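You operate a simulated robot arm through the tools that you are given. There is no shell and no other tool. Be economical: measure what you need, move in short steps, check, and stop when the job is done.

You run a simulated robot arm. Do the job below in one go: nothing can be reset, and whatever is moved stays where it is left.

TASK
Fold the stool tread down, lock it and wipe the dust off.
Fine: turn the stool catch across before you wipe; use the beige rag and put it back on the window sill. What is to be rubbed or washed off counts as gone when no trace of it is left.

The check looks at the end state, three seconds after you hand in, the way a careful person would. Anything else that was tipped, shoved, dropped, spilled or broken makes it a failure. Flat cloth is picked up by pressing the open fingertips on it (5 to 10 N) and closing them slowly along it; thin cloth reads only 2 to 8 mm in the jaws.

THE ROBOT
A 7-joint arm with a two-finger parallel gripper on a trunk, on a base that drives. Base frame: it is fixed to the floor where the robot stands at the start and does not move with it; the origin is under the middle of the robot, x ahead of it, y to its left, z up. Units: m, rad, N and s.
With the tool pointing down near the work surface it reaches from about 0.28 to 0.72 m from the robot's upright axis, wherever it stands. Its first joint turns from -2.897 to 2.897 rad. Places, roughly: beige rag (11x8x6 cm) [0.5, -0.3, 1]; stool catch [0.3, -0.1, 0.6]; stool tread [0.5, 0.1, 0.7]. Payload 3.43 kg.
The tool frame sits at the grasp point between the pads (the TCP): z along the fingers, y along the line on which they close. The tips reach 0.034 m beyond it. The gripper opens to 0.128 m. The fingers are 0.024 m wide and 0.012 m thick; the gripper's body (0.048 by 0.13 m) begins 0.096 m behind the TCP.
Orientation is told as [roll, pitch, yaw] about the base's x, y, z axes, in that order, counted from this pose: with the fingers straight down and closing along the base's y, the tool's x points along the base's -x, its y along +y and its z along -z.

THE INTERFACE
- The arm moves only by the tool arm_command. Its arguments are lists of equal length, an entry for each row: "xyz": the shift along the tool's x, y, z in m, a list of three; "rot": the turn, a rotation vector about the tool's x, y, z in rad, a list of three; "grip": the opening, from 0 (shut) to 1 (fully open). In form: {"xyz": [[dx, dy, dz], ...], "rot": [[ax, ay, az], ...], "grip": [grip, ...]}. A call has 1 to 8 rows; each row is the pose to reach, as a shift and turn from the pose commanded when the call began, along the tool's axes at that moment. A row lasts 0.2 s, in which the tool goes at most 0.05 m and 0.15 rad; a call with a longer step from one row to the next is refused whole, and so is a gripper value outside its range. Where a pose cannot be reached the arm comes as near as it can. A force on the tool above 40 N (or 10 N above the force at the start of the call, whichever is more), or a blocked arm, ends the call early, and 0.2 s more pass. Each finger travels about 0.108 m/s and halts on what it meets, pressing with about 35 N; the grip force reading is that of the motor and also rises with nothing between the fingers. The clock runs only during rows and for 0.2 s after the last one: add rows that repeat a pose to give the fingers time. It gives the time, the measured TCP pose, the force on the tool (base axes), the opening and the grip force at its end, in the units of the frame above (readings bear some noise), with the torque about the TCP (base axes, N m) and any sound that the robot's microphone picked up.
- Cameras (640 x 400 px; columns grow to the right, rows downward): "scene" is now at [-0.0142, 0.1058, 1.5095]; the picture's right is [-0.39, -0.92, 0.00], its down [-0.61, 0.26, -0.75] and it looks along [0.69, -0.29, -0.66] (base axes); focal length 287 px, centre (320, 200). "wrist" rides on the gripper at [0.076, -0.011, -0.16] in the tool frame; the picture's right is [0.15, 0.99, 0.00], its down [-0.88, 0.13, -0.46] and it looks along [-0.45, 0.07, 0.89] (tool axes); focal length 234 px, centre (320, 200). There is no depth. A picture from a camera that has moved, and an enlarged one, comes with that camera's place and axes in the base frame and with its lens.
- snapshot(camera): a new picture of that camera. The clock stands still meanwhile.
- lift_body(by): slides the trunk up (or, below 0, down) by that many m; the arm and the scene camera ride with it, the base frame stays. It gives what a move gives, with no picture.
- base_move(legs): drives the robot by 1 to 6 legs, each [ahead, left, turn to the left] in m, m and rad, along the robot's own axes; the way and the turn of a leg run together, so that a leg with both is an arc; at most 1.5 m and 3.142 rad a leg. The arm and the cameras ride along, it lands a little off, and it stops where it bumps. It gives what a move gives.
- pan_tilt(pan, tilt): turns the head with the scene camera to pan (to the left, within 1.501 rad either way) and tilt (down, from -0.506 to 1.204), counted from straight ahead of the robot. It gives what a move gives.
- inspect(camera, box): a new picture of the part [left, top, right, bottom] of that camera's present view, enlarged. The clock stands still meanwhile.
- hand_in(): hands the job in; it is judged then, once.

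Work in short steps. Places have to be worked out from the pictures, the camera data and where the tool is seen: move nearer, look again, correct. Check each grasp and each placing, and mend what went wrong. You have 120 turns and 78 pictures in all, those below and enlarged ones among them. Open the gripper and draw the arm clear of the work before you hand the job in, unless the task says otherwise; then end with one line.

The tools are called as a command line: name --argument value ..., lists and objects as JSON in quotes. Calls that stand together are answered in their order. arm_command: Moves the arm, as the interface text tells. Its arguments: {"type":"object","properties":{"xyz":{"type":"array"},"rot":{"type":"array"},"grip":{"type":"array"}},"required":["xyz","rot","grip"]} The other tools are called the same way: lift_body (by) slides the trunk up or down; base_move (legs) drives the base; pan_tilt (pan, tilt) turns the head that bears the scene camera; snapshot (camera) takes a picture; inspect (camera, box) takes an enlarged picture of a part of a camera's view; hand_in () hands the job in.

At the start:

```text
t: 0.0
tcp_pos: [0.4229, -0.0219, 1.2376]
orientation: [0.0, -0.002, -0.001]
contact_force: [-0.1, -0.9, -0.8]
ft_torque: [0.01, 0.02, -0.05]
gripper_width: 0.1275
gripper_force: 0.0
trunk travel left (down, up): [-0.225, 0.099]
robot x, y, heading: [0.0015, -0.0029, -0.005]
head pan, tilt: [-0.394, 0.724]
```

scene: 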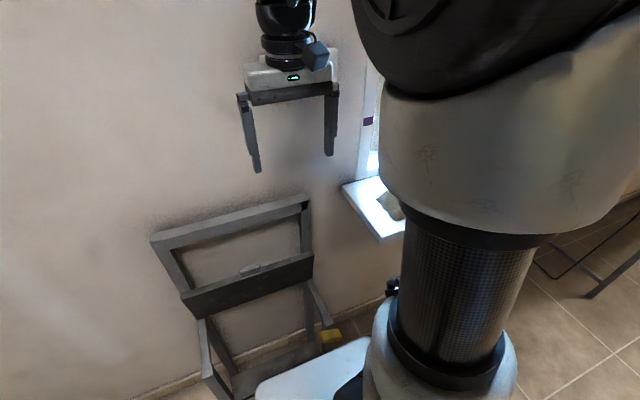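
wrist: 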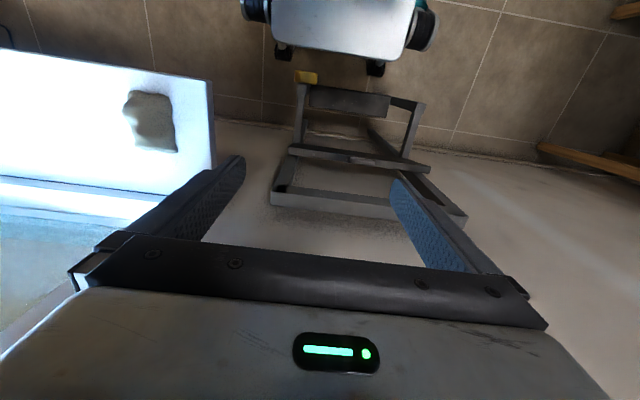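

The stool stands against the wall with its tread folded up, and the rag lies on the sill to the right. I enlarge both views to understand the mechanism.

inspect --camera "scene" --box '[130, 180, 370, 400]'

inspect --camera "wrist" --box '[240, 50, 500, 240]'

```text
1.82 times, centred on (250, 290) of scene
camera zoom: at [-0.0142, 0.1058, 1.5095], right [-0.39, -0.92, 0.0], down [-0.61, 0.26, -0.75], along [0.69, -0.29, -0.66], focal length 522 px, centre (447, 36)
```

zoom: 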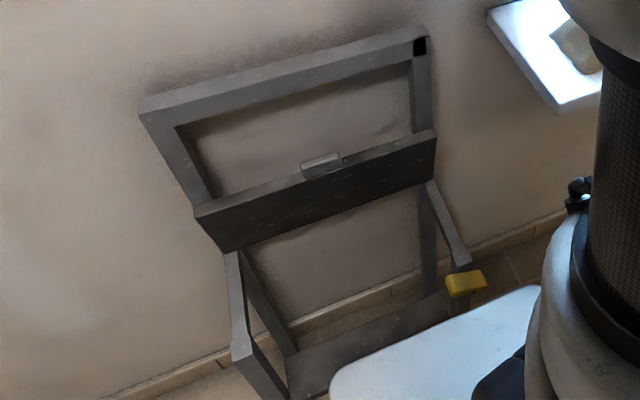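

```text
2.11 times, centred on (370, 145) of wrist
camera zoom: at [0.347, -0.0329, 1.3966], right [-0.15, 0.99, 0.0], down [0.88, 0.13, 0.46], along [0.45, 0.07, -0.89], focal length 493 px, centre (215, 316)
```

zoom: 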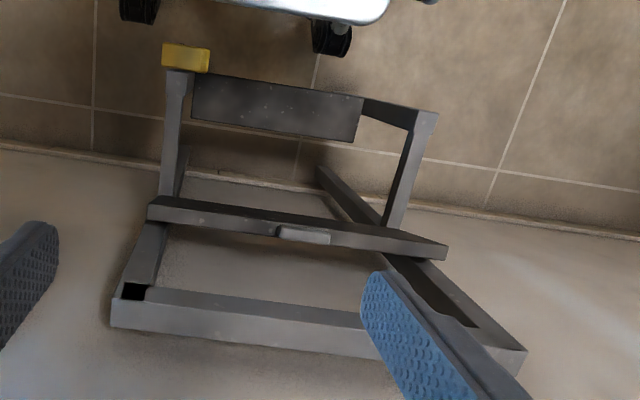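

From the two views I triangulate: tread upright at x≈0.52, y −0.085..0.29, top edge z≈0.80 with a small handle at (0.517, 0.10, 0.80); catch (yellow) at (0.344, −0.075, 0.57); back frame top at (0.59, ·, 0.955). I bring the hand above the handle to look closer.

arm_command --xyz '[[-0.005, 0.03, 0.035], [-0.012, 0.06, 0.07], [-0.02, 0.085, 0.11], [-0.03, 0.11, 0.15], [-0.035, 0.12, 0.19], [-0.035, 0.12, 0.19]]' --rot '[[0, 0, 0], [0, 0, 0], [0, 0, 0], [0, 0, 0], [0, 0, 0], [0, 0, 0]]' --grip '[1, 1, 1, 1, 1, 1]'

snapshot --camera "wrist"

snapshot --camera "scene"

```text
t: 1.4
tcp_pos: [0.4583, 0.097, 1.0467]
orientation: [0.0, 0.001, -0.001]
contact_force: [0.7, 1.0, -0.8]
ft_torque: [-0.01, -0.02, -0.02]
gripper_width: 0.1282
gripper_force: 0.0
trunk travel left (down, up): [-0.225, 0.099]
robot x, y, heading: [0.0016, 0.0027, -0.001]
head pan, tilt: [-0.394, 0.724]
```

```text
73 pictures are left
camera wrist: at [0.3821, 0.0867, 1.2066], right [-0.15, 0.99, 0.0], down [0.88, 0.13, 0.46], along [0.45, 0.07, -0.89], focal length 234 px, centre (320, 200)
```

wrist: 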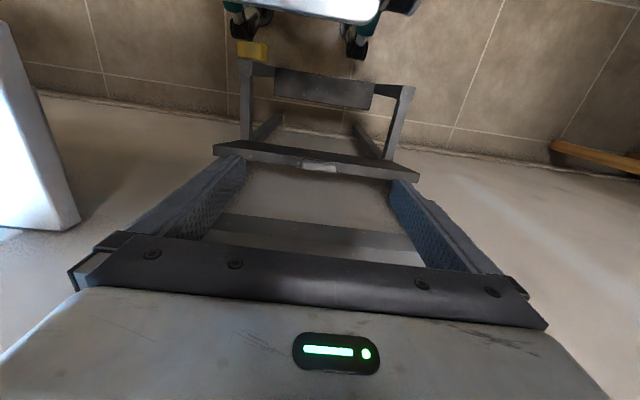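

```text
72 pictures are left
camera scene: at [-0.0141, 0.1058, 1.5095], right [-0.39, -0.92, 0.0], down [-0.61, 0.26, -0.75], along [0.69, -0.29, -0.66], focal length 287 px, centre (320, 200)
```

scene: 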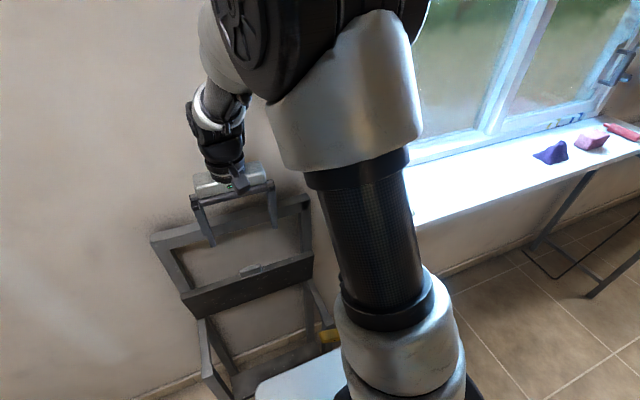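

The handle sits mid top-edge. I enlarge it and the catch.

inspect --camera "wrist" --box '[200, 30, 430, 190]'

inspect --camera "scene" --box '[170, 230, 350, 350]'

```text
2.50 times, centred on (315, 110) of wrist
camera zoom: at [0.3821, 0.0867, 1.2066], right [-0.15, 0.99, 0.0], down [0.88, 0.13, 0.46], along [0.45, 0.07, -0.89], focal length 585 px, centre (332, 425)
```

zoom: 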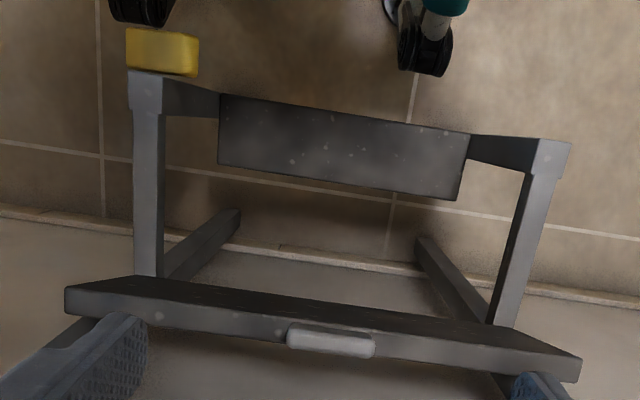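

```text
3.33 times, centred on (260, 290) of scene
camera zoom: at [-0.0141, 0.1058, 1.5095], right [-0.39, -0.92, 0.0], down [-0.61, 0.26, -0.75], along [0.69, -0.29, -0.66], focal length 958 px, centre (520, -100)
```

zoom: 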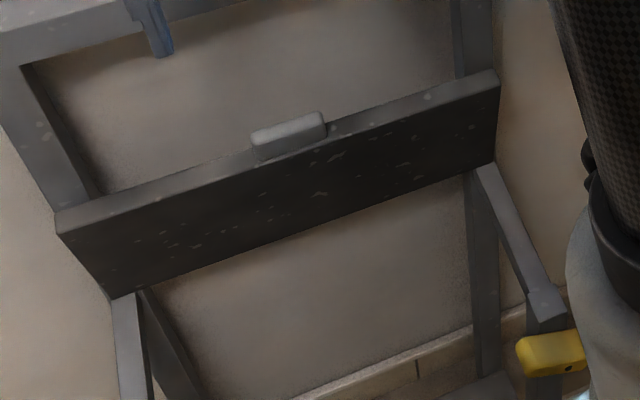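

The handle is a ~6 cm block at the back top edge (y 0.076–0.140, x≈0.52, z≈0.80–0.82). I'll tilt the hand 0.4 rad so it clears the back frame and come down over the handle with the fingers straddling it.

arm_command --xyz '[[0.0, 0.005, 0.03], [-0.0, 0.011, 0.06], [-0.01, 0.011, 0.09], [-0.03, 0.011, 0.12], [-0.05, 0.011, 0.15], [-0.062, 0.011, 0.167], [-0.062, 0.011, 0.167]]' --rot '[[0, -0.1, 0], [0, -0.2, 0], [0, -0.3, 0], [0, -0.4, 0], [0, -0.4, 0], [0, -0.4, 0], [0, -0.4, 0]]' --grip '[1, 1, 1, 1, 1, 1, 1]'

snapshot --camera "wrist"

inspect --camera "scene" --box '[150, 180, 340, 310]'

```text
t: 3.0
tcp_pos: [0.5189, 0.1078, 0.8808]
orientation: [-0.002, -0.398, 0.0]
contact_force: [0.8, -0.2, 0.2]
ft_torque: [0.04, 0.0, -0.02]
gripper_width: 0.128
gripper_force: 0.1
trunk travel left (down, up): [-0.225, 0.099]
robot x, y, heading: [-0.0009, 0.0012, -0.002]
head pan, tilt: [-0.394, 0.724]
```

```text
69 pictures are left
camera wrist: at [0.3872, 0.0973, 0.9974], right [-0.14, 0.99, -0.06], down [0.63, 0.13, 0.76], along [0.76, 0.07, -0.64], focal length 234 px, centre (320, 200)
```

wrist: 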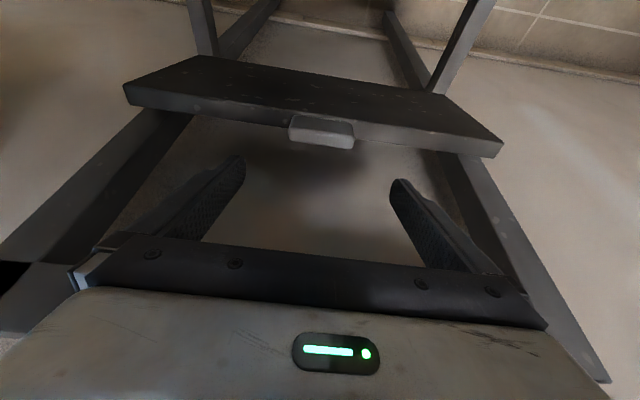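

```text
3.08 times, centred on (245, 245) of scene
camera zoom: at [-0.0141, 0.1058, 1.5095], right [-0.39, -0.92, 0.0], down [-0.61, 0.26, -0.75], along [0.69, -0.29, -0.66], focal length 884 px, centre (551, 62)
```

zoom: 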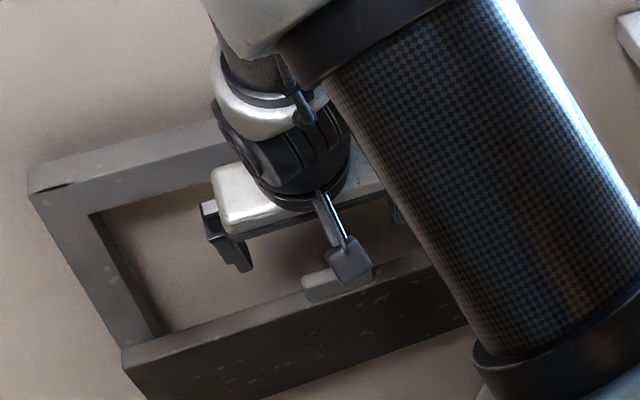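

Handle centre now estimates to (0.509, 0.105, 0.805), fingers straddle it. I lower toward TCP (0.503, 0.106, 0.838) and look.

arm_command --xyz '[[0.016, -0.002, 0.016], [0.0315, -0.002, 0.0333], [0.0315, -0.002, 0.0333]]' --rot '[[0, 0, 0], [0, 0, 0], [0, 0, 0]]' --grip '[1, 1, 1]'

snapshot --camera "wrist"

```text
t: 3.8
tcp_pos: [0.5038, 0.1074, 0.837]
orientation: [0.0, -0.4, 0.0]
contact_force: [0.6, -0.2, 0.0]
ft_torque: [-0.01, 0.01, 0.01]
gripper_width: 0.128
gripper_force: 0.1
trunk travel left (down, up): [-0.225, 0.099]
robot x, y, heading: [0.0006, -0.0033, -0.001]
head pan, tilt: [-0.394, 0.724]
```

```text
67 pictures are left
camera wrist: at [0.3712, 0.0951, 0.9547], right [-0.13, 0.99, -0.06], down [0.63, 0.13, 0.76], along [0.76, 0.07, -0.64], focal length 234 px, centre (320, 200)
```

wrist: 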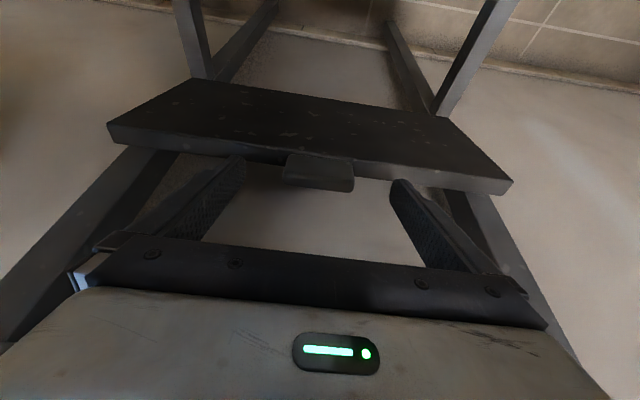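

The handle's ends are level with the fingertips. I close slowly and check the width.

arm_command --xyz '[[0.002, -0.001, 0.003], [0.002, -0.001, 0.003], [0.002, -0.001, 0.003], [0.002, -0.001, 0.003], [0.002, -0.001, 0.003]]' --rot '[[0, 0, 0], [0, 0, 0], [0, 0, 0], [0, 0, 0], [0, 0, 0]]' --grip '[0.8, 0.6, 0.5, 0.4, 0.4]'

snapshot --camera "wrist"

```text
t: 5.0
tcp_pos: [0.5022, 0.106, 0.8335]
orientation: [-0.001, -0.399, 0.0]
contact_force: [1.3, 1.0, -2.3]
ft_torque: [0.25, -0.26, 0.21]
gripper_width: 0.0637
gripper_force: 45.0
trunk travel left (down, up): [-0.225, 0.099]
robot x, y, heading: [-0.0027, -0.0022, 0.001]
head pan, tilt: [-0.394, 0.724]
```

```text
66 pictures are left
camera wrist: at [0.3708, 0.0944, 0.9509], right [-0.14, 0.99, -0.06], down [0.63, 0.13, 0.76], along [0.76, 0.07, -0.64], focal length 234 px, centre (320, 200)
```

wrist: 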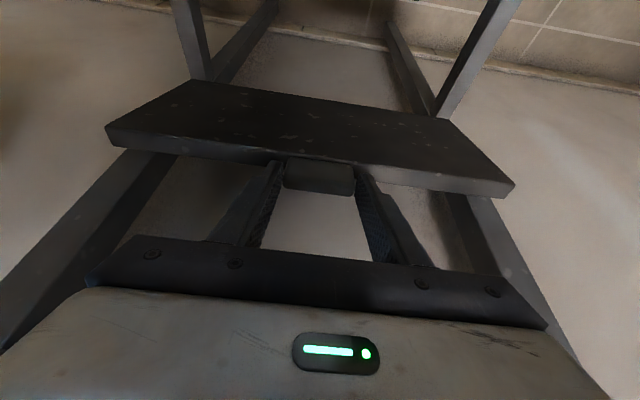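

Handle pinched (64 mm). I begin pulling it toward the robot along an arc about a hinge near (0.525, 0.62), watching the force.

arm_command --xyz '[[0.01, 0, -0.003], [0.02, 0, -0.005], [0.0338, 0, -0.0073], [0.0338, 0, -0.0073]]' --rot '[[0, 0, 0], [0, 0, 0], [0, 0, 0], [0, 0, 0]]' --grip '[0.4, 0.4, 0.4, 0.4]'

snapshot --camera "wrist"

```text
t: 6.0
tcp_pos: [0.469, 0.1051, 0.8291]
orientation: [-0.001, -0.402, -0.003]
contact_force: [9.7, -4.6, 1.8]
ft_torque: [-0.17, -1.59, 0.24]
gripper_width: 0.0639
gripper_force: 44.5
trunk travel left (down, up): [-0.225, 0.099]
robot x, y, heading: [0.0013, -0.0029, 0.002]
head pan, tilt: [-0.394, 0.724]
```

```text
65 pictures are left
camera wrist: at [0.3374, 0.0945, 0.9448], right [-0.13, 0.99, -0.06], down [0.63, 0.13, 0.76], along [0.76, 0.07, -0.64], focal length 234 px, centre (320, 200)
```

wrist: 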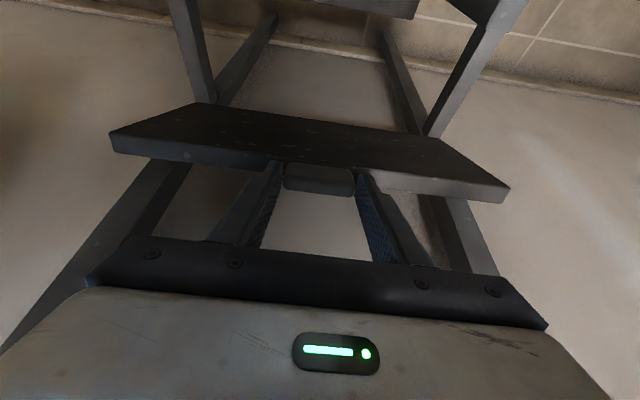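

It swings freely with little resistance. I continue along the arc to about 45°, tilting the hand a little with it.

arm_command --xyz '[[0.02, 0, -0.001], [0.04, 0, 0.0], [0.0604, 0, 0.0015], [0.085, 0, 0.008], [0.108, 0, 0.0148], [0.108, 0, 0.0148]]' --rot '[[0, -0.035, 0], [0, -0.07, 0], [0, -0.1, 0], [0, -0.15, 0], [0, -0.2, 0], [0, -0.2, 0]]' --grip '[0.4, 0.4, 0.4, 0.4, 0.4, 0.4]'

snapshot --camera "wrist"

snapshot --camera "scene"

```text
t: 7.4
tcp_pos: [0.3749, 0.1056, 0.7702]
orientation: [-0.002, -0.598, 0.001]
contact_force: [10.0, -5.8, -5.1]
ft_torque: [-0.76, -0.99, -0.12]
gripper_width: 0.0639
gripper_force: 45.0
trunk travel left (down, up): [-0.225, 0.099]
robot x, y, heading: [-0.0007, 0.0034, -0.002]
head pan, tilt: [-0.394, 0.724]
```

```text
64 pictures are left
camera wrist: at [0.2219, 0.0943, 0.8594], right [-0.12, 0.99, -0.08], down [0.47, 0.13, 0.87], along [0.87, 0.07, -0.48], focal length 234 px, centre (320, 200)
```

wrist: 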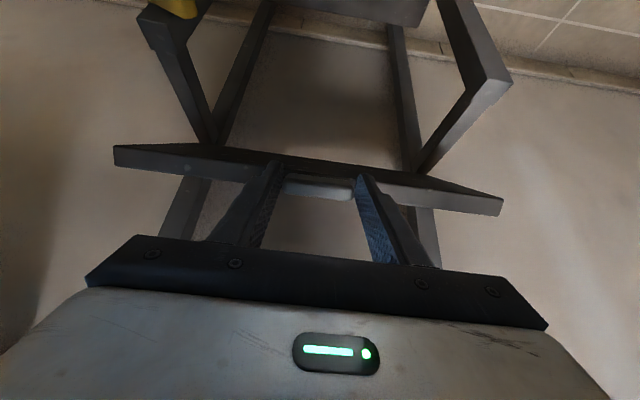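

```text
63 pictures are left
camera scene: at [-0.0134, 0.1056, 1.5094], right [-0.39, -0.92, 0.0], down [-0.61, 0.26, -0.75], along [0.69, -0.29, -0.66], focal length 287 px, centre (320, 200)
```

scene: 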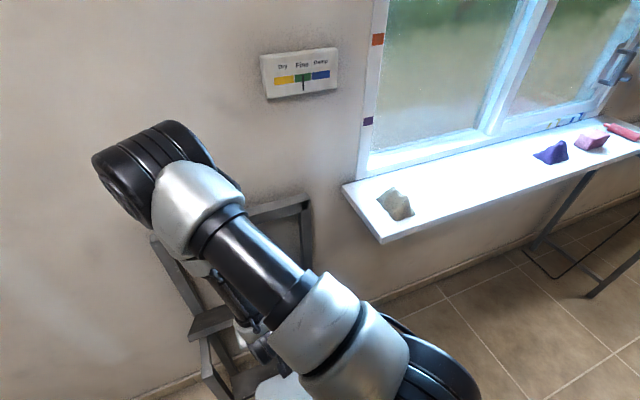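

Tread is at about 45°. I continue down along the arc.

arm_command --xyz '[[0.02, 0, 0.006], [0.036, 0, 0.011], [0.0515, 0, 0.0168], [0.0515, 0, 0.0168]]' --rot '[[0, 0, 0], [0, 0, 0], [0, 0, 0], [0, 0, 0]]' --grip '[0.4, 0.4, 0.4, 0.4]'

snapshot --camera "wrist"

```text
t: 8.4
tcp_pos: [0.3419, 0.1058, 0.7292]
orientation: [0.0, -0.601, -0.003]
contact_force: [3.8, -9.5, 4.7]
ft_torque: [-0.55, -1.41, -0.29]
gripper_width: 0.0637
gripper_force: 44.6
trunk travel left (down, up): [-0.225, 0.099]
robot x, y, heading: [0.0019, -0.0006, 0.0]
head pan, tilt: [-0.394, 0.724]
```

```text
62 pictures are left
camera wrist: at [0.1897, 0.0944, 0.8176], right [-0.12, 0.99, -0.08], down [0.47, 0.13, 0.87], along [0.87, 0.06, -0.48], focal length 234 px, centre (320, 200)
```

wrist: 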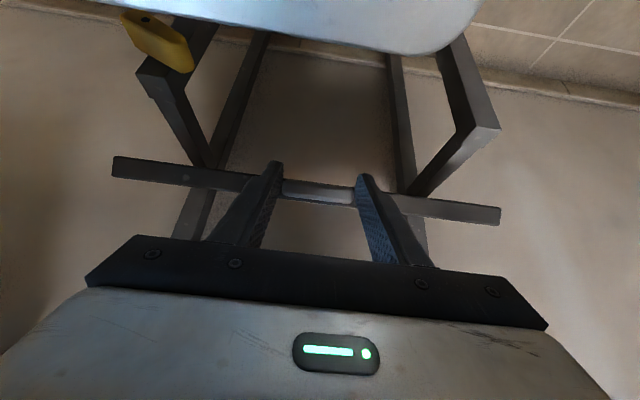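

Tread is at ~60°, seen edge-on. I continue to ~75°.

arm_command --xyz '[[0.015, 0, 0.009], [0.03, 0, 0.019], [0.0436, 0, 0.0283], [0.0436, 0, 0.0283]]' --rot '[[0, 0, 0], [0, 0, 0], [0, 0, 0], [0, 0, 0]]' --grip '[0.4, 0.4, 0.4, 0.4]'

snapshot --camera "wrist"

```text
t: 9.4
tcp_pos: [0.3225, 0.1067, 0.6812]
orientation: [-0.003, -0.6, -0.001]
contact_force: [-1.3, -15.7, 4.8]
ft_torque: [-0.38, -1.06, -0.23]
gripper_width: 0.0638
gripper_force: 45.1
trunk travel left (down, up): [-0.225, 0.099]
robot x, y, heading: [-0.0029, 0.0008, -0.001]
head pan, tilt: [-0.394, 0.724]
```

```text
61 pictures are left
camera wrist: at [0.1691, 0.0943, 0.7694], right [-0.12, 0.99, -0.08], down [0.47, 0.13, 0.87], along [0.87, 0.06, -0.48], focal length 234 px, centre (320, 200)
```

wrist: 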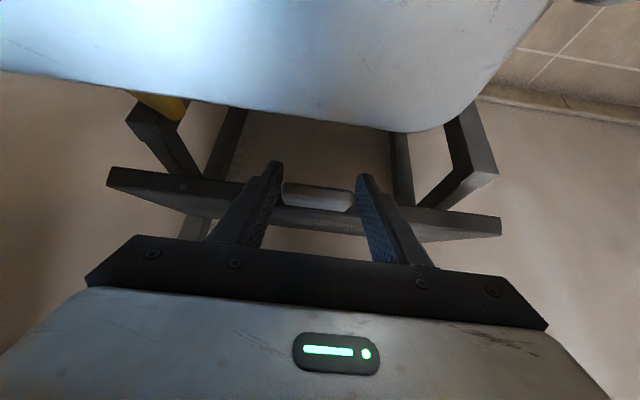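

Close to the arms; the sideways force (−16 N) says the handle wants to go toward −y, so I add −6 mm in y while lowering further.

arm_command --xyz '[[0.01, -0.005, 0.01], [0.019, -0.006, 0.019], [0.0273, -0.006, 0.0274], [0.0273, -0.006, 0.0274]]' --rot '[[0, 0, 0], [0, 0, 0], [0, 0, 0], [0, 0, 0]]' --grip '[0.4, 0.4, 0.4, 0.4]'

snapshot --camera "wrist"

```text
t: 10.4
tcp_pos: [0.3159, 0.1049, 0.6425]
orientation: [0.009, -0.602, 0.002]
contact_force: [-9.1, 22.3, 8.4]
ft_torque: [0.15, -1.33, 0.62]
gripper_width: 0.0634
gripper_force: 44.5
trunk travel left (down, up): [-0.225, 0.099]
robot x, y, heading: [0.0005, 0.0026, 0.003]
head pan, tilt: [-0.394, 0.724]
```

```text
60 pictures are left
camera wrist: at [0.1623, 0.0921, 0.7309], right [-0.13, 0.99, -0.08], down [0.47, 0.13, 0.87], along [0.87, 0.08, -0.48], focal length 234 px, centre (320, 200)
```

wrist: 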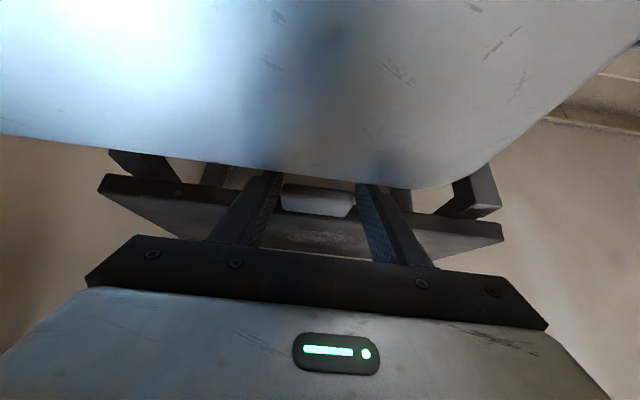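

Nearly down. The hand is getting close to the robot's own base plate, so I release here, retreat up, and then press the tread down from above.

arm_command --xyz '[[0, 0.003, 0], [0, 0.003, 0], [0, 0.003, 0], [0.0, 0.003, -0.03], [0.0, 0.003, -0.07], [-0.01, 0.003, -0.11], [-0.01, 0.003, -0.11]]' --rot '[[0, 0, 0], [0, 0, 0], [0, 0, 0], [0, 0, 0], [0, 0.1, 0], [0, 0.2, 0], [0, 0.2, 0]]' --grip '[0.6, 0.75, 0.75, 0.75, 0.75, 0.75, 0.75]'

snapshot --camera "wrist"

```text
t: 12.0
tcp_pos: [0.2677, 0.1066, 0.7293]
orientation: [-0.003, -0.4, 0.0]
contact_force: [0.3, -0.6, 0.1]
ft_torque: [-0.01, 0.05, 0.0]
gripper_width: 0.096
gripper_force: 0.0
out of reach, approached as far as the arm can: row 6, 7
trunk travel left (down, up): [-0.225, 0.099]
robot x, y, heading: [0.001, 0.0039, 0.0]
head pan, tilt: [-0.394, 0.724]
```

```text
59 pictures are left
camera wrist: at [0.1362, 0.0967, 0.8477], right [-0.13, 0.99, -0.06], down [0.64, 0.13, 0.76], along [0.76, 0.07, -0.65], focal length 234 px, centre (320, 200)
```

wrist: 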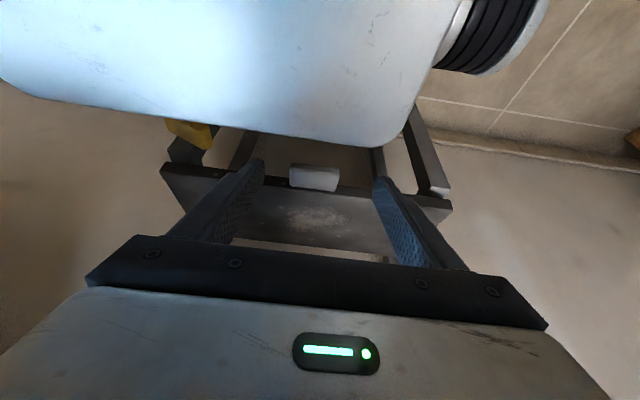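

Tread holds by friction at nearly horizontal, and a dust patch is visible on top. I back the base 0.12 m to get better working distance.

base_move --legs '[[-0.12, 0, 0]]'

pan_tilt --pan -0.1 --tilt 0.95

snapshot --camera "scene"

snapshot --camera "wrist"

```text
t: 13.2
tcp_pos: [0.1501, 0.1065, 0.7298]
orientation: [-0.002, -0.398, 0.001]
contact_force: [-0.5, -0.1, 1.1]
ft_torque: [0.0, 0.03, -0.02]
gripper_width: 0.0963
gripper_force: 0.1
trunk travel left (down, up): [-0.225, 0.099]
robot x, y, heading: [-0.1201, -0.0007, -0.002]
head pan, tilt: [-0.394, 0.724]
```

```text
t: 14.0
tcp_pos: [0.1496, 0.1075, 0.7301]
orientation: [-0.002, -0.399, -0.001]
contact_force: [0.9, 0.6, -0.1]
ft_torque: [-0.01, 0.03, 0.02]
gripper_width: 0.0958
gripper_force: 0.0
trunk travel left (down, up): [-0.225, 0.099]
robot x, y, heading: [-0.1184, -0.0006, -0.002]
head pan, tilt: [-0.099, 0.949]
```

```text
58 pictures are left
camera scene: at [-0.1377, 0.1308, 1.4919], right [-0.1, -1.0, 0.0], down [-0.81, 0.08, -0.58], along [0.58, -0.06, -0.81], focal length 287 px, centre (320, 200)
```

scene: 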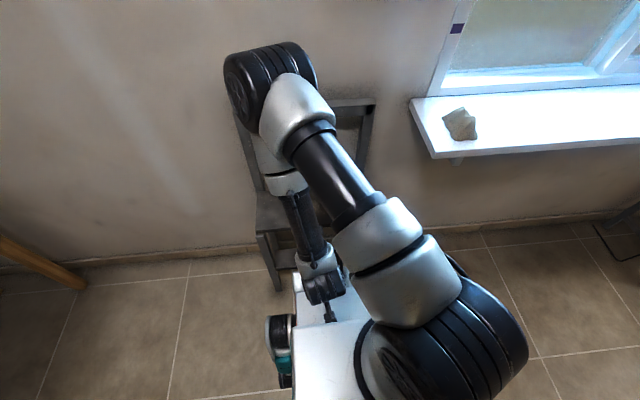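

```text
57 pictures are left
camera wrist: at [0.018, 0.0968, 0.8473], right [-0.13, 0.99, -0.06], down [0.63, 0.13, 0.76], along [0.76, 0.07, -0.65], focal length 234 px, centre (320, 200)
```

wrist: 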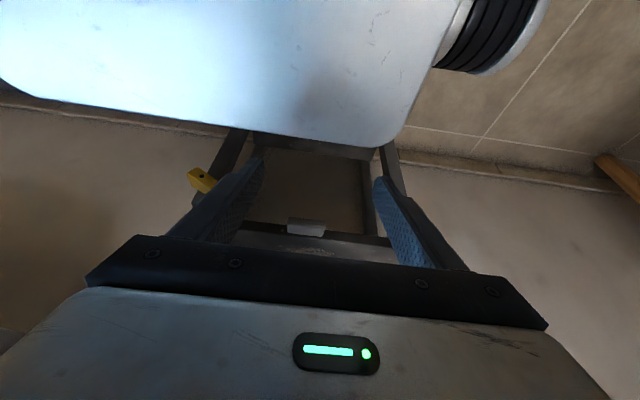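

I raise and straighten the hand, closing the fingers, to a spot above the tread for a clear look.

arm_command --xyz '[[-0.0176, 0, -0.0414], [-0.0516, 0, -0.0704], [-0.0981, 0, -0.0778], [-0.1427, 0, -0.0806], [-0.1834, 0, -0.0742], [-0.2241, 0, -0.0678], [-0.2609, 0, -0.0522], [-0.2609, 0, -0.0522]]' --rot '[[0, 0.07, 0], [0, 0.14, 0], [0, 0.2, 0], [0, 0.27, 0], [0, 0.34, 0], [0, 0.4, 0], [0, 0.4, 0], [0, 0.4, 0]]' --grip '[0.5, 0.3, 0.1, 0, 0, 0, 0, 0]'

snapshot --camera "wrist"

snapshot --camera "scene"

```text
t: 15.8
tcp_pos: [0.37, 0.1075, 0.8779]
orientation: [-0.001, 0.003, 0.001]
contact_force: [-0.3, 0.3, 0.1]
ft_torque: [-0.01, 0.02, 0.0]
gripper_width: 0.0001
gripper_force: 33.3
out of reach, approached as far as the arm can: row 1, 2
trunk travel left (down, up): [-0.225, 0.099]
robot x, y, heading: [-0.1155, 0.0004, 0.004]
head pan, tilt: [-0.099, 0.949]
```

```text
56 pictures are left
camera wrist: at [0.2944, 0.0969, 1.0385], right [-0.15, 0.99, 0.0], down [0.88, 0.13, 0.45], along [0.45, 0.07, -0.89], focal length 234 px, centre (320, 200)
```

wrist: 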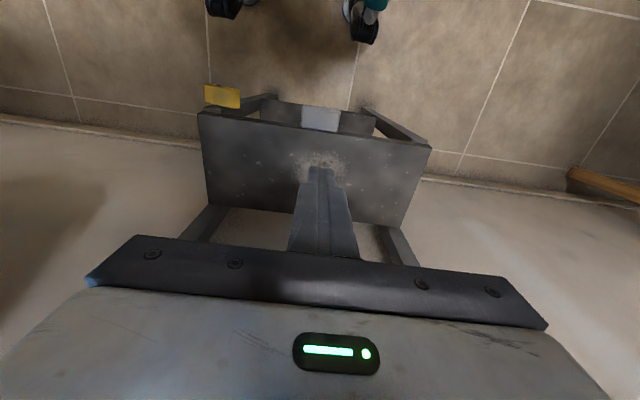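

```text
55 pictures are left
camera scene: at [-0.1376, 0.1308, 1.4919], right [-0.1, -1.0, 0.0], down [-0.81, 0.08, -0.58], along [0.58, -0.06, -0.81], focal length 287 px, centre (320, 200)
```

scene: 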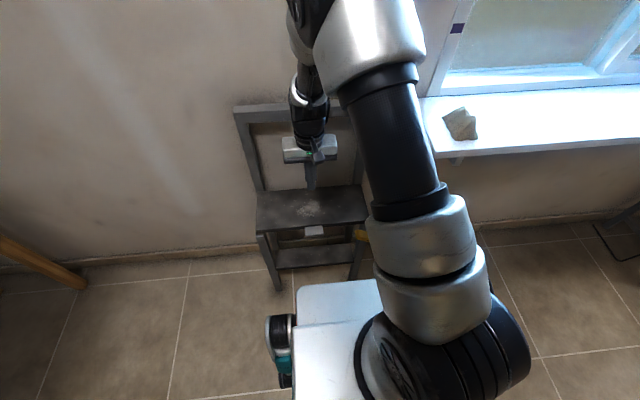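

Now a clear view. I enlarge both to judge whether the tread is fully down and how the catch sits.

inspect --camera "wrist" --box '[180, 70, 450, 240]'

inspect --camera "scene" --box '[235, 170, 385, 290]'

```text
2.35 times, centred on (315, 155) of wrist
camera zoom: at [0.2944, 0.0969, 1.0385], right [-0.15, 0.99, 0.0], down [0.88, 0.13, 0.45], along [0.45, 0.07, -0.89], focal length 551 px, centre (332, 306)
```

zoom: 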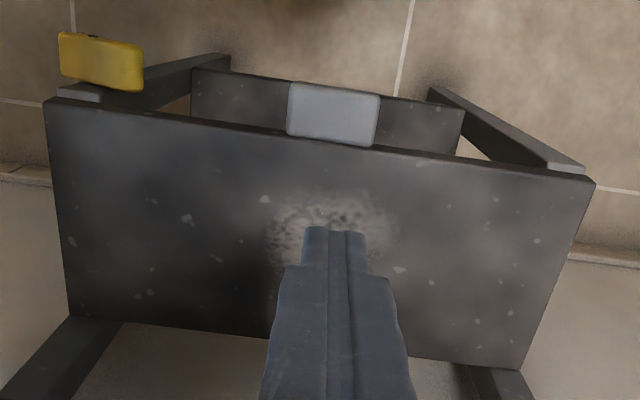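

```text
3.33 times, centred on (310, 230) of scene
camera zoom: at [-0.1376, 0.1308, 1.4919], right [-0.1, -1.0, 0.0], down [-0.81, 0.08, -0.58], along [0.58, -0.06, -0.81], focal length 958 px, centre (353, 100)
```

zoom: 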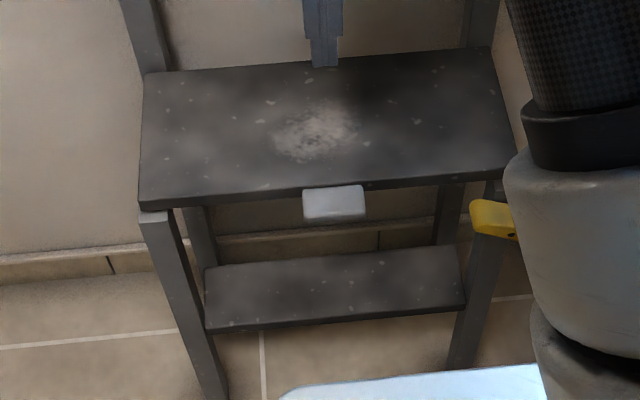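

The tread looks nearly level at z≈0.655, front edge x≈0.365; dust patch around (0.43, 0.118). I press down with closed fingertips near the front edge to seat it.

arm_command --xyz '[[-0.006, 0, 0.045], [-0.006, 0, 0.09], [-0.006, 0, 0.135], [-0.006, 0, 0.165], [-0.006, 0, 0.175], [-0.006, 0, 0.185], [-0.006, 0, 0.195], [-0.006, 0, 0.205]]' --rot '[[0, 0, 0], [0, 0, 0], [0, 0, 0], [0, 0, 0], [0, 0, 0], [0, 0, 0], [0, 0, 0], [0, 0, 0]]' --grip '[0, 0, 0, 0, 0, 0, 0, 0]'

```text
t: 17.6
tcp_pos: [0.3762, 0.1077, 0.6736]
orientation: [-0.002, 0.002, 0.0]
contact_force: [0.2, -0.7, 0.3]
ft_torque: [0.01, -0.01, 0.02]
gripper_width: 0.0
gripper_force: 32.9
trunk travel left (down, up): [-0.225, 0.099]
robot x, y, heading: [-0.1189, 0.0044, -0.002]
head pan, tilt: [-0.099, 0.949]
```

No contact yet at tip z≈0.64. I keep going down in small steps.

arm_command --xyz '[[0, 0, 0.008], [0, 0, 0.016], [0, 0, 0.024], [0, 0, 0.032], [0, 0, 0.038], [0, 0, 0.044]]' --rot '[[0, 0, 0], [0, 0, 0], [0, 0, 0], [0, 0, 0], [0, 0, 0], [0, 0, 0]]' --grip '[0, 0, 0, 0, 0, 0]'

snapshot --camera "wrist"

```text
t: 18.4
tcp_pos: [0.3766, 0.1076, 0.6575]
orientation: [-0.001, -0.001, 0.0]
contact_force: [-10.7, -2.1, 29.6]
ft_torque: [-0.08, -0.02, 0.01]
gripper_width: 0.0
gripper_force: 33.0
trunk travel left (down, up): [-0.225, 0.099]
robot x, y, heading: [-0.1201, -0.0011, 0.004]
head pan, tilt: [-0.099, 0.949]
stopped in row 4: the force on the tool passed its limit at 54 N (the readings are from after the stop); the commanded pose is now the measured one
```

```text
52 pictures are left
camera wrist: at [0.3002, 0.0963, 0.8163], right [-0.15, 0.99, 0.0], down [0.88, 0.13, 0.46], along [0.45, 0.07, -0.89], focal length 234 px, centre (320, 200)
```

wrist: 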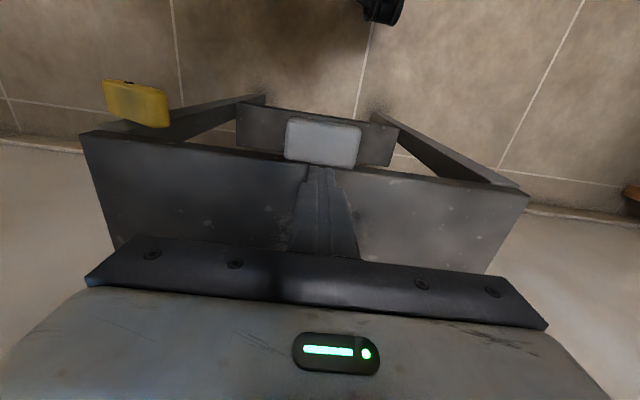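

Seated: tips hit a hard stop at z≈0.623 (tread top). Now I lift and go look at the catch from above.

arm_command --xyz '[[0, 0, -0.04], [0.01, -0.03, -0.07], [0.02, -0.07, -0.1], [0.04, -0.11, -0.11], [0.06, -0.15, -0.11], [0.06, -0.17, -0.11], [0.06, -0.17, -0.11]]' --rot '[[0, 0, 0], [0, 0, 0], [0, 0, 0], [0, 0, 0], [0, 0, 0], [0, 0, 0], [0, 0, 0]]' --grip '[0, 0, 0, 0, 0, 0, 0]'

inspect --camera "wrist" --box '[200, 60, 440, 210]'

inspect --camera "scene" --box '[235, 170, 395, 290]'

```text
refused: row 3 steps farther than a row can; nothing moved
```

```text
2.67 times, centred on (320, 135) of wrist
camera zoom: at [0.3002, 0.0963, 0.8163], right [-0.15, 0.99, 0.0], down [0.88, 0.13, 0.46], along [0.45, 0.07, -0.89], focal length 624 px, centre (320, 373)
```

zoom: 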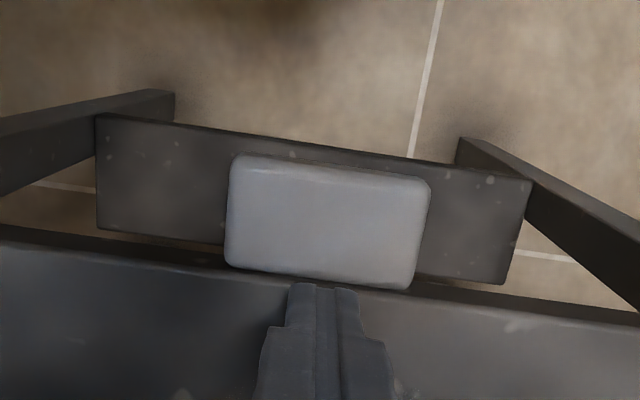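

```text
3.33 times, centred on (315, 230) of scene
camera zoom: at [-0.1406, 0.1302, 1.4924], right [-0.1, -1.0, 0.0], down [-0.81, 0.08, -0.58], along [0.58, -0.06, -0.81], focal length 958 px, centre (337, 100)
```

zoom: 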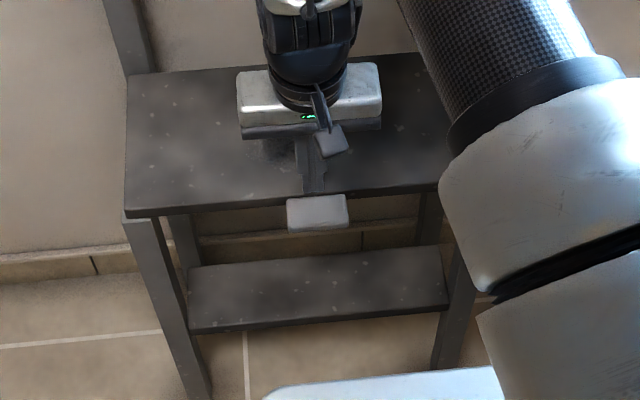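

A row was too long; I resend with smaller steps.

arm_command --xyz '[[0, 0, -0.04], [0.01, -0.02, -0.075], [0.02, -0.05, -0.105], [0.03, -0.09, -0.12], [0.045, -0.13, -0.12], [0.05, -0.16, -0.12], [0.05, -0.16, -0.12]]' --rot '[[0, 0, 0], [0, 0, 0], [0, 0, 0], [0, 0, 0], [0, 0, 0], [0, 0, 0], [0, 0, 0]]' --grip '[0, 0, 0, 0, 0, 0, 0]'

snapshot --camera "wrist"

```text
t: 20.1
tcp_pos: [0.3273, -0.0539, 0.7744]
orientation: [0.0, -0.001, 0.0]
contact_force: [-0.4, 0.2, -0.8]
ft_torque: [0.02, 0.03, 0.0]
gripper_width: 0.0004
gripper_force: 33.4
trunk travel left (down, up): [-0.225, 0.099]
robot x, y, heading: [-0.1189, -0.0034, -0.005]
head pan, tilt: [-0.099, 0.949]
```

```text
49 pictures are left
camera wrist: at [0.2508, -0.0642, 0.9344], right [-0.15, 0.99, 0.0], down [0.88, 0.13, 0.45], along [0.45, 0.07, -0.89], focal length 234 px, centre (320, 200)
```

wrist: 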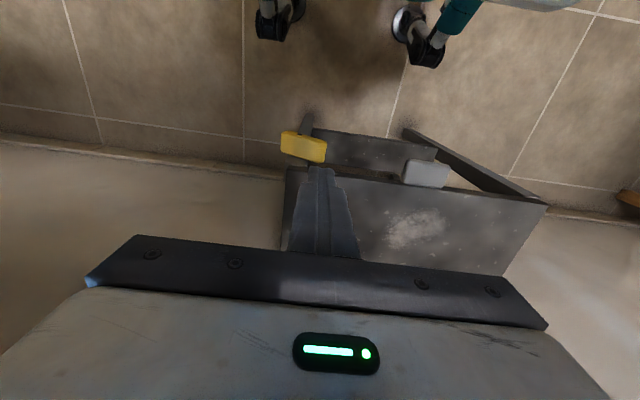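

inspect --camera "wrist" --box '[250, 100, 370, 200]'

inspect --camera "scene" --box '[330, 200, 390, 260]'

```text
4.00 times, centred on (310, 150) of wrist
camera zoom: at [0.2508, -0.0642, 0.9344], right [-0.15, 0.99, 0.0], down [0.88, 0.13, 0.45], along [0.45, 0.07, -0.89], focal length 937 px, centre (360, 400)
```

zoom: 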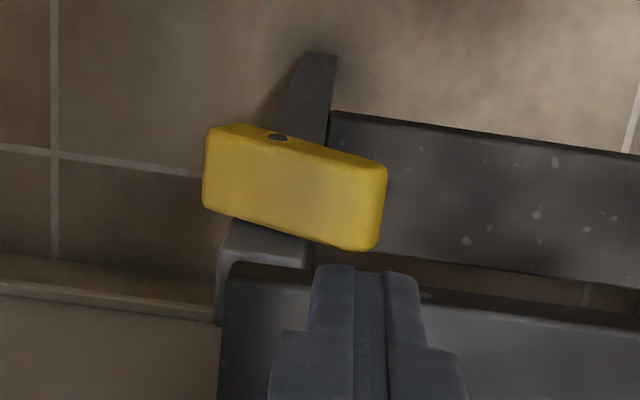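

```text
6.67 times, centred on (360, 230) of scene
camera zoom: at [-0.1379, 0.1307, 1.4919], right [-0.1, -1.0, 0.0], down [-0.81, 0.08, -0.58], along [0.58, -0.06, -0.81], focal length 1916 px, centre (53, 0)
```

zoom: 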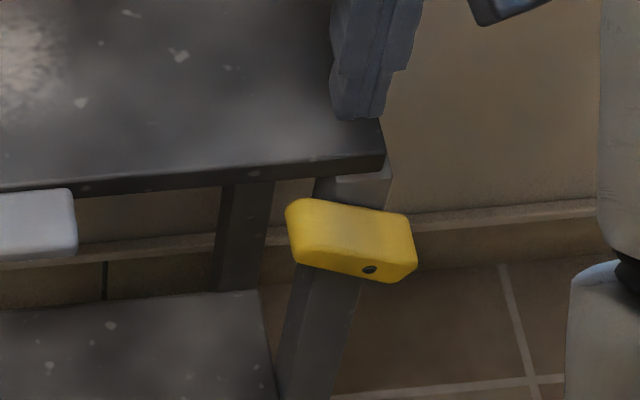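

The catch is a yellow bar on the front face of the right front leg, with a pivot-looking dark dot around (0.329, −0.087, 0.568); the bar seems tilted ~25°, inner (+y) end higher. I want a more frontal view before touching it.

arm_command --xyz '[[0.02, -0.005, 0.0], [0.04, -0.01, 0.01], [0.055, -0.015, 0.02], [0.067, -0.026, 0.03], [0.067, -0.026, 0.04], [0.067, -0.026, 0.04]]' --rot '[[0, -0.12, 0], [0, -0.24, 0], [0, -0.36, 0], [0, -0.48, 0], [0, -0.6, 0], [0, -0.6, 0]]' --grip '[0, 0, 0, 0, 0, 0]'

snapshot --camera "wrist"

```text
t: 21.4
tcp_pos: [0.2593, -0.0776, 0.7339]
orientation: [-0.003, -0.601, 0.0]
contact_force: [-0.1, -0.5, 0.1]
ft_torque: [0.02, 0.02, 0.0]
gripper_width: 0.0
gripper_force: 33.1
trunk travel left (down, up): [-0.225, 0.099]
robot x, y, heading: [-0.1158, 0.0032, -0.004]
head pan, tilt: [-0.099, 0.949]
```

```text
46 pictures are left
camera wrist: at [0.1072, -0.0892, 0.8233], right [-0.12, 0.99, -0.08], down [0.47, 0.13, 0.87], along [0.87, 0.07, -0.48], focal length 234 px, centre (320, 200)
```

wrist: 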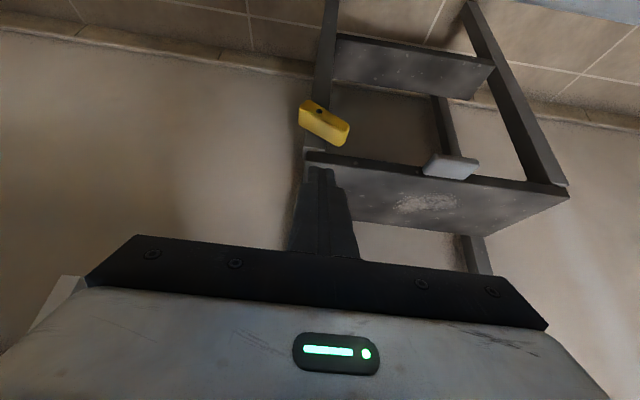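

inspect --camera "wrist" --box '[270, 70, 400, 190]'

```text
3.33 times, centred on (335, 130) of wrist
camera zoom: at [0.1072, -0.0892, 0.8233], right [-0.12, 0.99, -0.08], down [0.47, 0.13, 0.87], along [0.87, 0.07, -0.48], focal length 781 px, centre (270, 433)
```

zoom: 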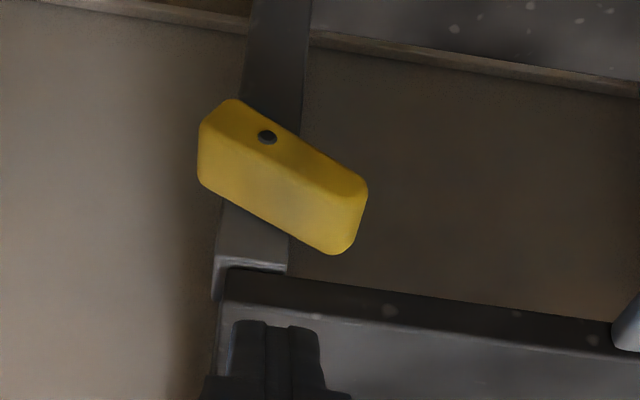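

The bar pivots about x on the leg (pivot ≈(0.33, −0.084, 0.5625)), long end pointing inward and ~32° up, just below the tread. I'll try turning the long end upward, pushing its inner end toward −y with a fingertip; first I straighten the hand beside it.

arm_command --xyz '[[-0.0, 0.015, 0.0], [-0.01, 0.03, 0.01], [-0.02, 0.045, 0.02], [-0.0274, 0.058, 0.031], [-0.0274, 0.058, 0.031], [-0.0274, 0.058, 0.031]]' --rot '[[0, 0.12, 0], [0, 0.24, 0], [0, 0.36, 0], [0, 0.48, 0], [0, 0.6, 0], [0, 0.6, 0]]' --grip '[0, 0, 0, 0, 0, 0]'

```text
t: 22.9
tcp_pos: [0.2999, -0.0203, 0.7229]
orientation: [-0.002, 0.002, 0.0]
contact_force: [-0.4, -0.1, 0.1]
ft_torque: [0.0, -0.01, 0.0]
gripper_width: 0.0002
gripper_force: 33.5
trunk travel left (down, up): [-0.225, 0.099]
robot x, y, heading: [-0.1224, -0.0022, 0.003]
head pan, tilt: [-0.099, 0.949]
```

Descend to the catch's inner side: TCP (0.342, −0.013, 0.615).

arm_command --xyz '[[-0.03, 0.007, 0.03], [-0.042, 0.007, 0.06], [-0.042, 0.007, 0.09], [-0.042, 0.007, 0.108], [-0.042, 0.007, 0.108]]' --rot '[[0, 0, 0], [0, 0, 0], [0, 0, 0], [0, 0, 0], [0, 0, 0]]' --grip '[0, 0, 0, 0, 0]'

snapshot --camera "wrist"

```text
t: 24.1
tcp_pos: [0.3411, -0.0148, 0.6158]
orientation: [-0.001, 0.003, -0.002]
contact_force: [-0.2, -0.3, -0.1]
ft_torque: [0.01, -0.03, 0.01]
gripper_width: 0.0
gripper_force: 33.2
trunk travel left (down, up): [-0.225, 0.099]
robot x, y, heading: [-0.1165, -0.0027, 0.001]
head pan, tilt: [-0.099, 0.949]
```

```text
44 pictures are left
camera wrist: at [0.266, -0.0241, 0.7755], right [-0.15, 0.99, 0.0], down [0.88, 0.13, 0.45], along [0.45, 0.07, -0.89], focal length 234 px, centre (320, 200)
```

wrist: 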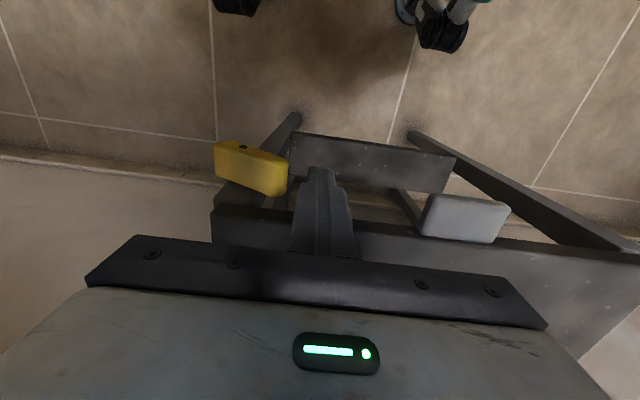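

The finger is just inside the catch's end. I push gently toward −y.

arm_command --xyz '[[0, -0.006, 0], [0, -0.012, 0], [0, -0.018, 0], [0, -0.023, 0], [0, -0.028, 0], [0, -0.033, 0], [0, -0.038, 0]]' --rot '[[0, 0, 0], [0, 0, 0], [0, 0, 0], [0, 0, 0], [0, 0, 0], [0, 0, 0], [0, 0, 0]]' --grip '[0, 0, 0, 0, 0, 0, 0]'

snapshot --camera "wrist"

```text
t: 25.4
tcp_pos: [0.3426, -0.0312, 0.6167]
orientation: [0.011, 0.001, 0.005]
contact_force: [-0.3, 4.0, 0.5]
ft_torque: [0.07, 0.03, -0.04]
gripper_width: 0.0001
gripper_force: 33.0
trunk travel left (down, up): [-0.225, 0.099]
robot x, y, heading: [-0.1218, 0.0011, -0.002]
head pan, tilt: [-0.099, 0.949]
stopped in row 6: the force on the tool passed its limit at 43 N (the readings are from after the stop); the commanded pose is now the measured one
```

```text
43 pictures are left
camera wrist: at [0.2668, -0.0453, 0.7759], right [-0.15, 0.99, 0.01], down [0.88, 0.13, 0.46], along [0.45, 0.08, -0.89], focal length 234 px, centre (320, 200)
```

wrist: 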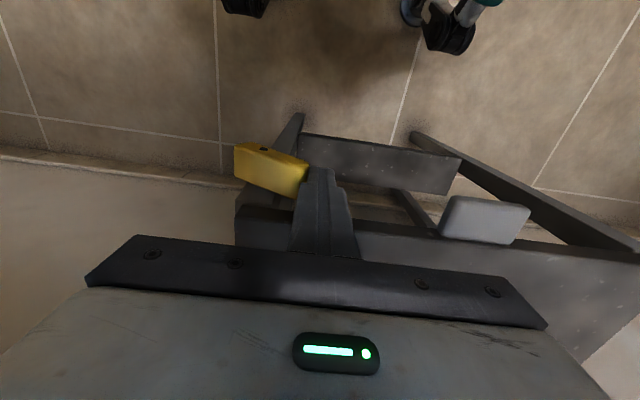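

It resists (43 N) in that direction with a short lever. I try the other way: pressing down on the inner end from above, which has a long lever arm.

arm_command --xyz '[[0, 0.006, 0], [0, 0.006, -0.04], [0.002, -0.024, -0.04], [0.002, -0.024, -0.025], [0.002, -0.024, -0.019], [0.002, -0.024, -0.013], [0.002, -0.024, -0.007], [0.002, -0.024, -0.003]]' --rot '[[0, 0, 0], [0, 0, 0], [0, 0, 0], [0, 0, 0], [0, 0, 0], [0, 0, 0], [0, 0, 0], [0, 0, 0]]' --grip '[0, 0, 0, 0, 0, 0, 0, 0]'

snapshot --camera "wrist"

```text
t: 27.0
tcp_pos: [0.341, -0.0564, 0.6282]
orientation: [0.011, 0.002, 0.005]
contact_force: [-7.7, 1.0, 29.4]
ft_torque: [0.16, 0.24, 0.02]
gripper_width: 0.0
gripper_force: 32.3
trunk travel left (down, up): [-0.225, 0.099]
robot x, y, heading: [-0.1163, 0.0012, 0.003]
head pan, tilt: [-0.099, 0.949]
stopped in row 8: the force on the tool passed its limit at 48 N (the readings are from after the stop); the commanded pose is now the measured one
```

```text
42 pictures are left
camera wrist: at [0.2652, -0.0698, 0.7875], right [-0.15, 0.99, 0.01], down [0.88, 0.13, 0.46], along [0.45, 0.08, -0.89], focal length 234 px, centre (320, 200)
```

wrist: 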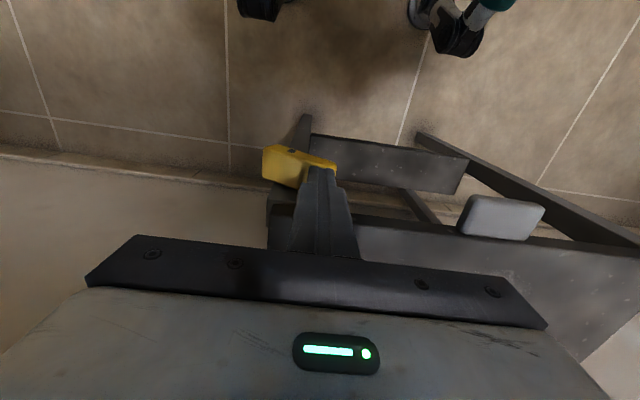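

Downward is a stop as well (48 N with long lever), so upward is probably right but friction on the finger locked it. I go back to the inner side and push −y while moving up along the arc so friction helps.

arm_command --xyz '[[0, 0.0, -0.03], [0, 0.04, -0.03], [0, 0.04, 0.0], [0, 0.04, 0.022], [0, 0.03, 0.022], [0, 0.025, 0.022], [0, 0.025, 0.022]]' --rot '[[0, 0, 0], [0, 0, 0], [0, 0, 0], [-0.011, 0, 0], [-0.011, 0, 0], [-0.011, 0, 0], [-0.011, 0, 0]]' --grip '[0, 0, 0, 0, 0, 0, 0]'

```text
t: 28.6
tcp_pos: [0.3413, -0.0317, 0.6044]
orientation: [0.022, 0.002, 0.004]
contact_force: [-0.1, -0.2, 0.1]
ft_torque: [0.0, 0.03, 0.0]
gripper_width: 0.0
gripper_force: 33.0
trunk travel left (down, up): [-0.225, 0.099]
robot x, y, heading: [-0.1144, 0.0018, 0.01]
head pan, tilt: [-0.099, 0.949]
```

Now push in and up together.

arm_command --xyz '[[0, -0.003, 0], [0, -0.006, -0.005], [0, -0.009, -0.009], [0, -0.013, -0.013], [0, -0.017, -0.017], [0, -0.022, -0.021], [0, -0.028, -0.024]]' --rot '[[0, 0, 0], [0, 0, 0], [0, 0, 0], [0, 0, 0], [0, 0, 0], [0, 0, 0], [0, 0, 0]]' --grip '[0, 0, 0, 0, 0, 0, 0]'

snapshot --camera "wrist"

```text
t: 30.2
tcp_pos: [0.3411, -0.0618, 0.6259]
orientation: [0.021, 0.002, 0.006]
contact_force: [-0.4, 0.7, -0.1]
ft_torque: [-0.07, 0.0, 0.02]
gripper_width: 0.0
gripper_force: 33.3
trunk travel left (down, up): [-0.225, 0.099]
robot x, y, heading: [-0.1181, 0.0012, 0.001]
head pan, tilt: [-0.099, 0.949]
```

```text
41 pictures are left
camera wrist: at [0.266, -0.0764, 0.7863], right [-0.15, 0.99, 0.02], down [0.88, 0.12, 0.46], along [0.45, 0.09, -0.89], focal length 234 px, centre (320, 200)
```

wrist: 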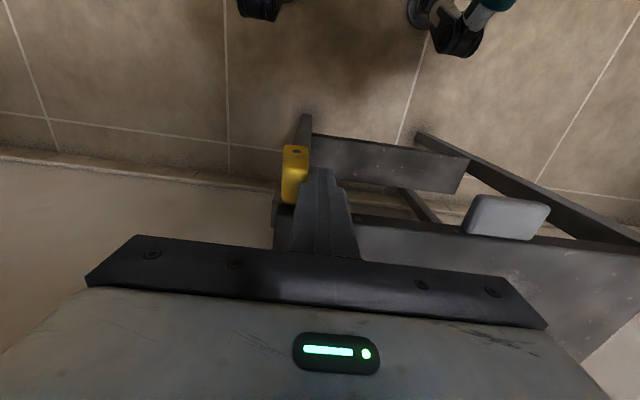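

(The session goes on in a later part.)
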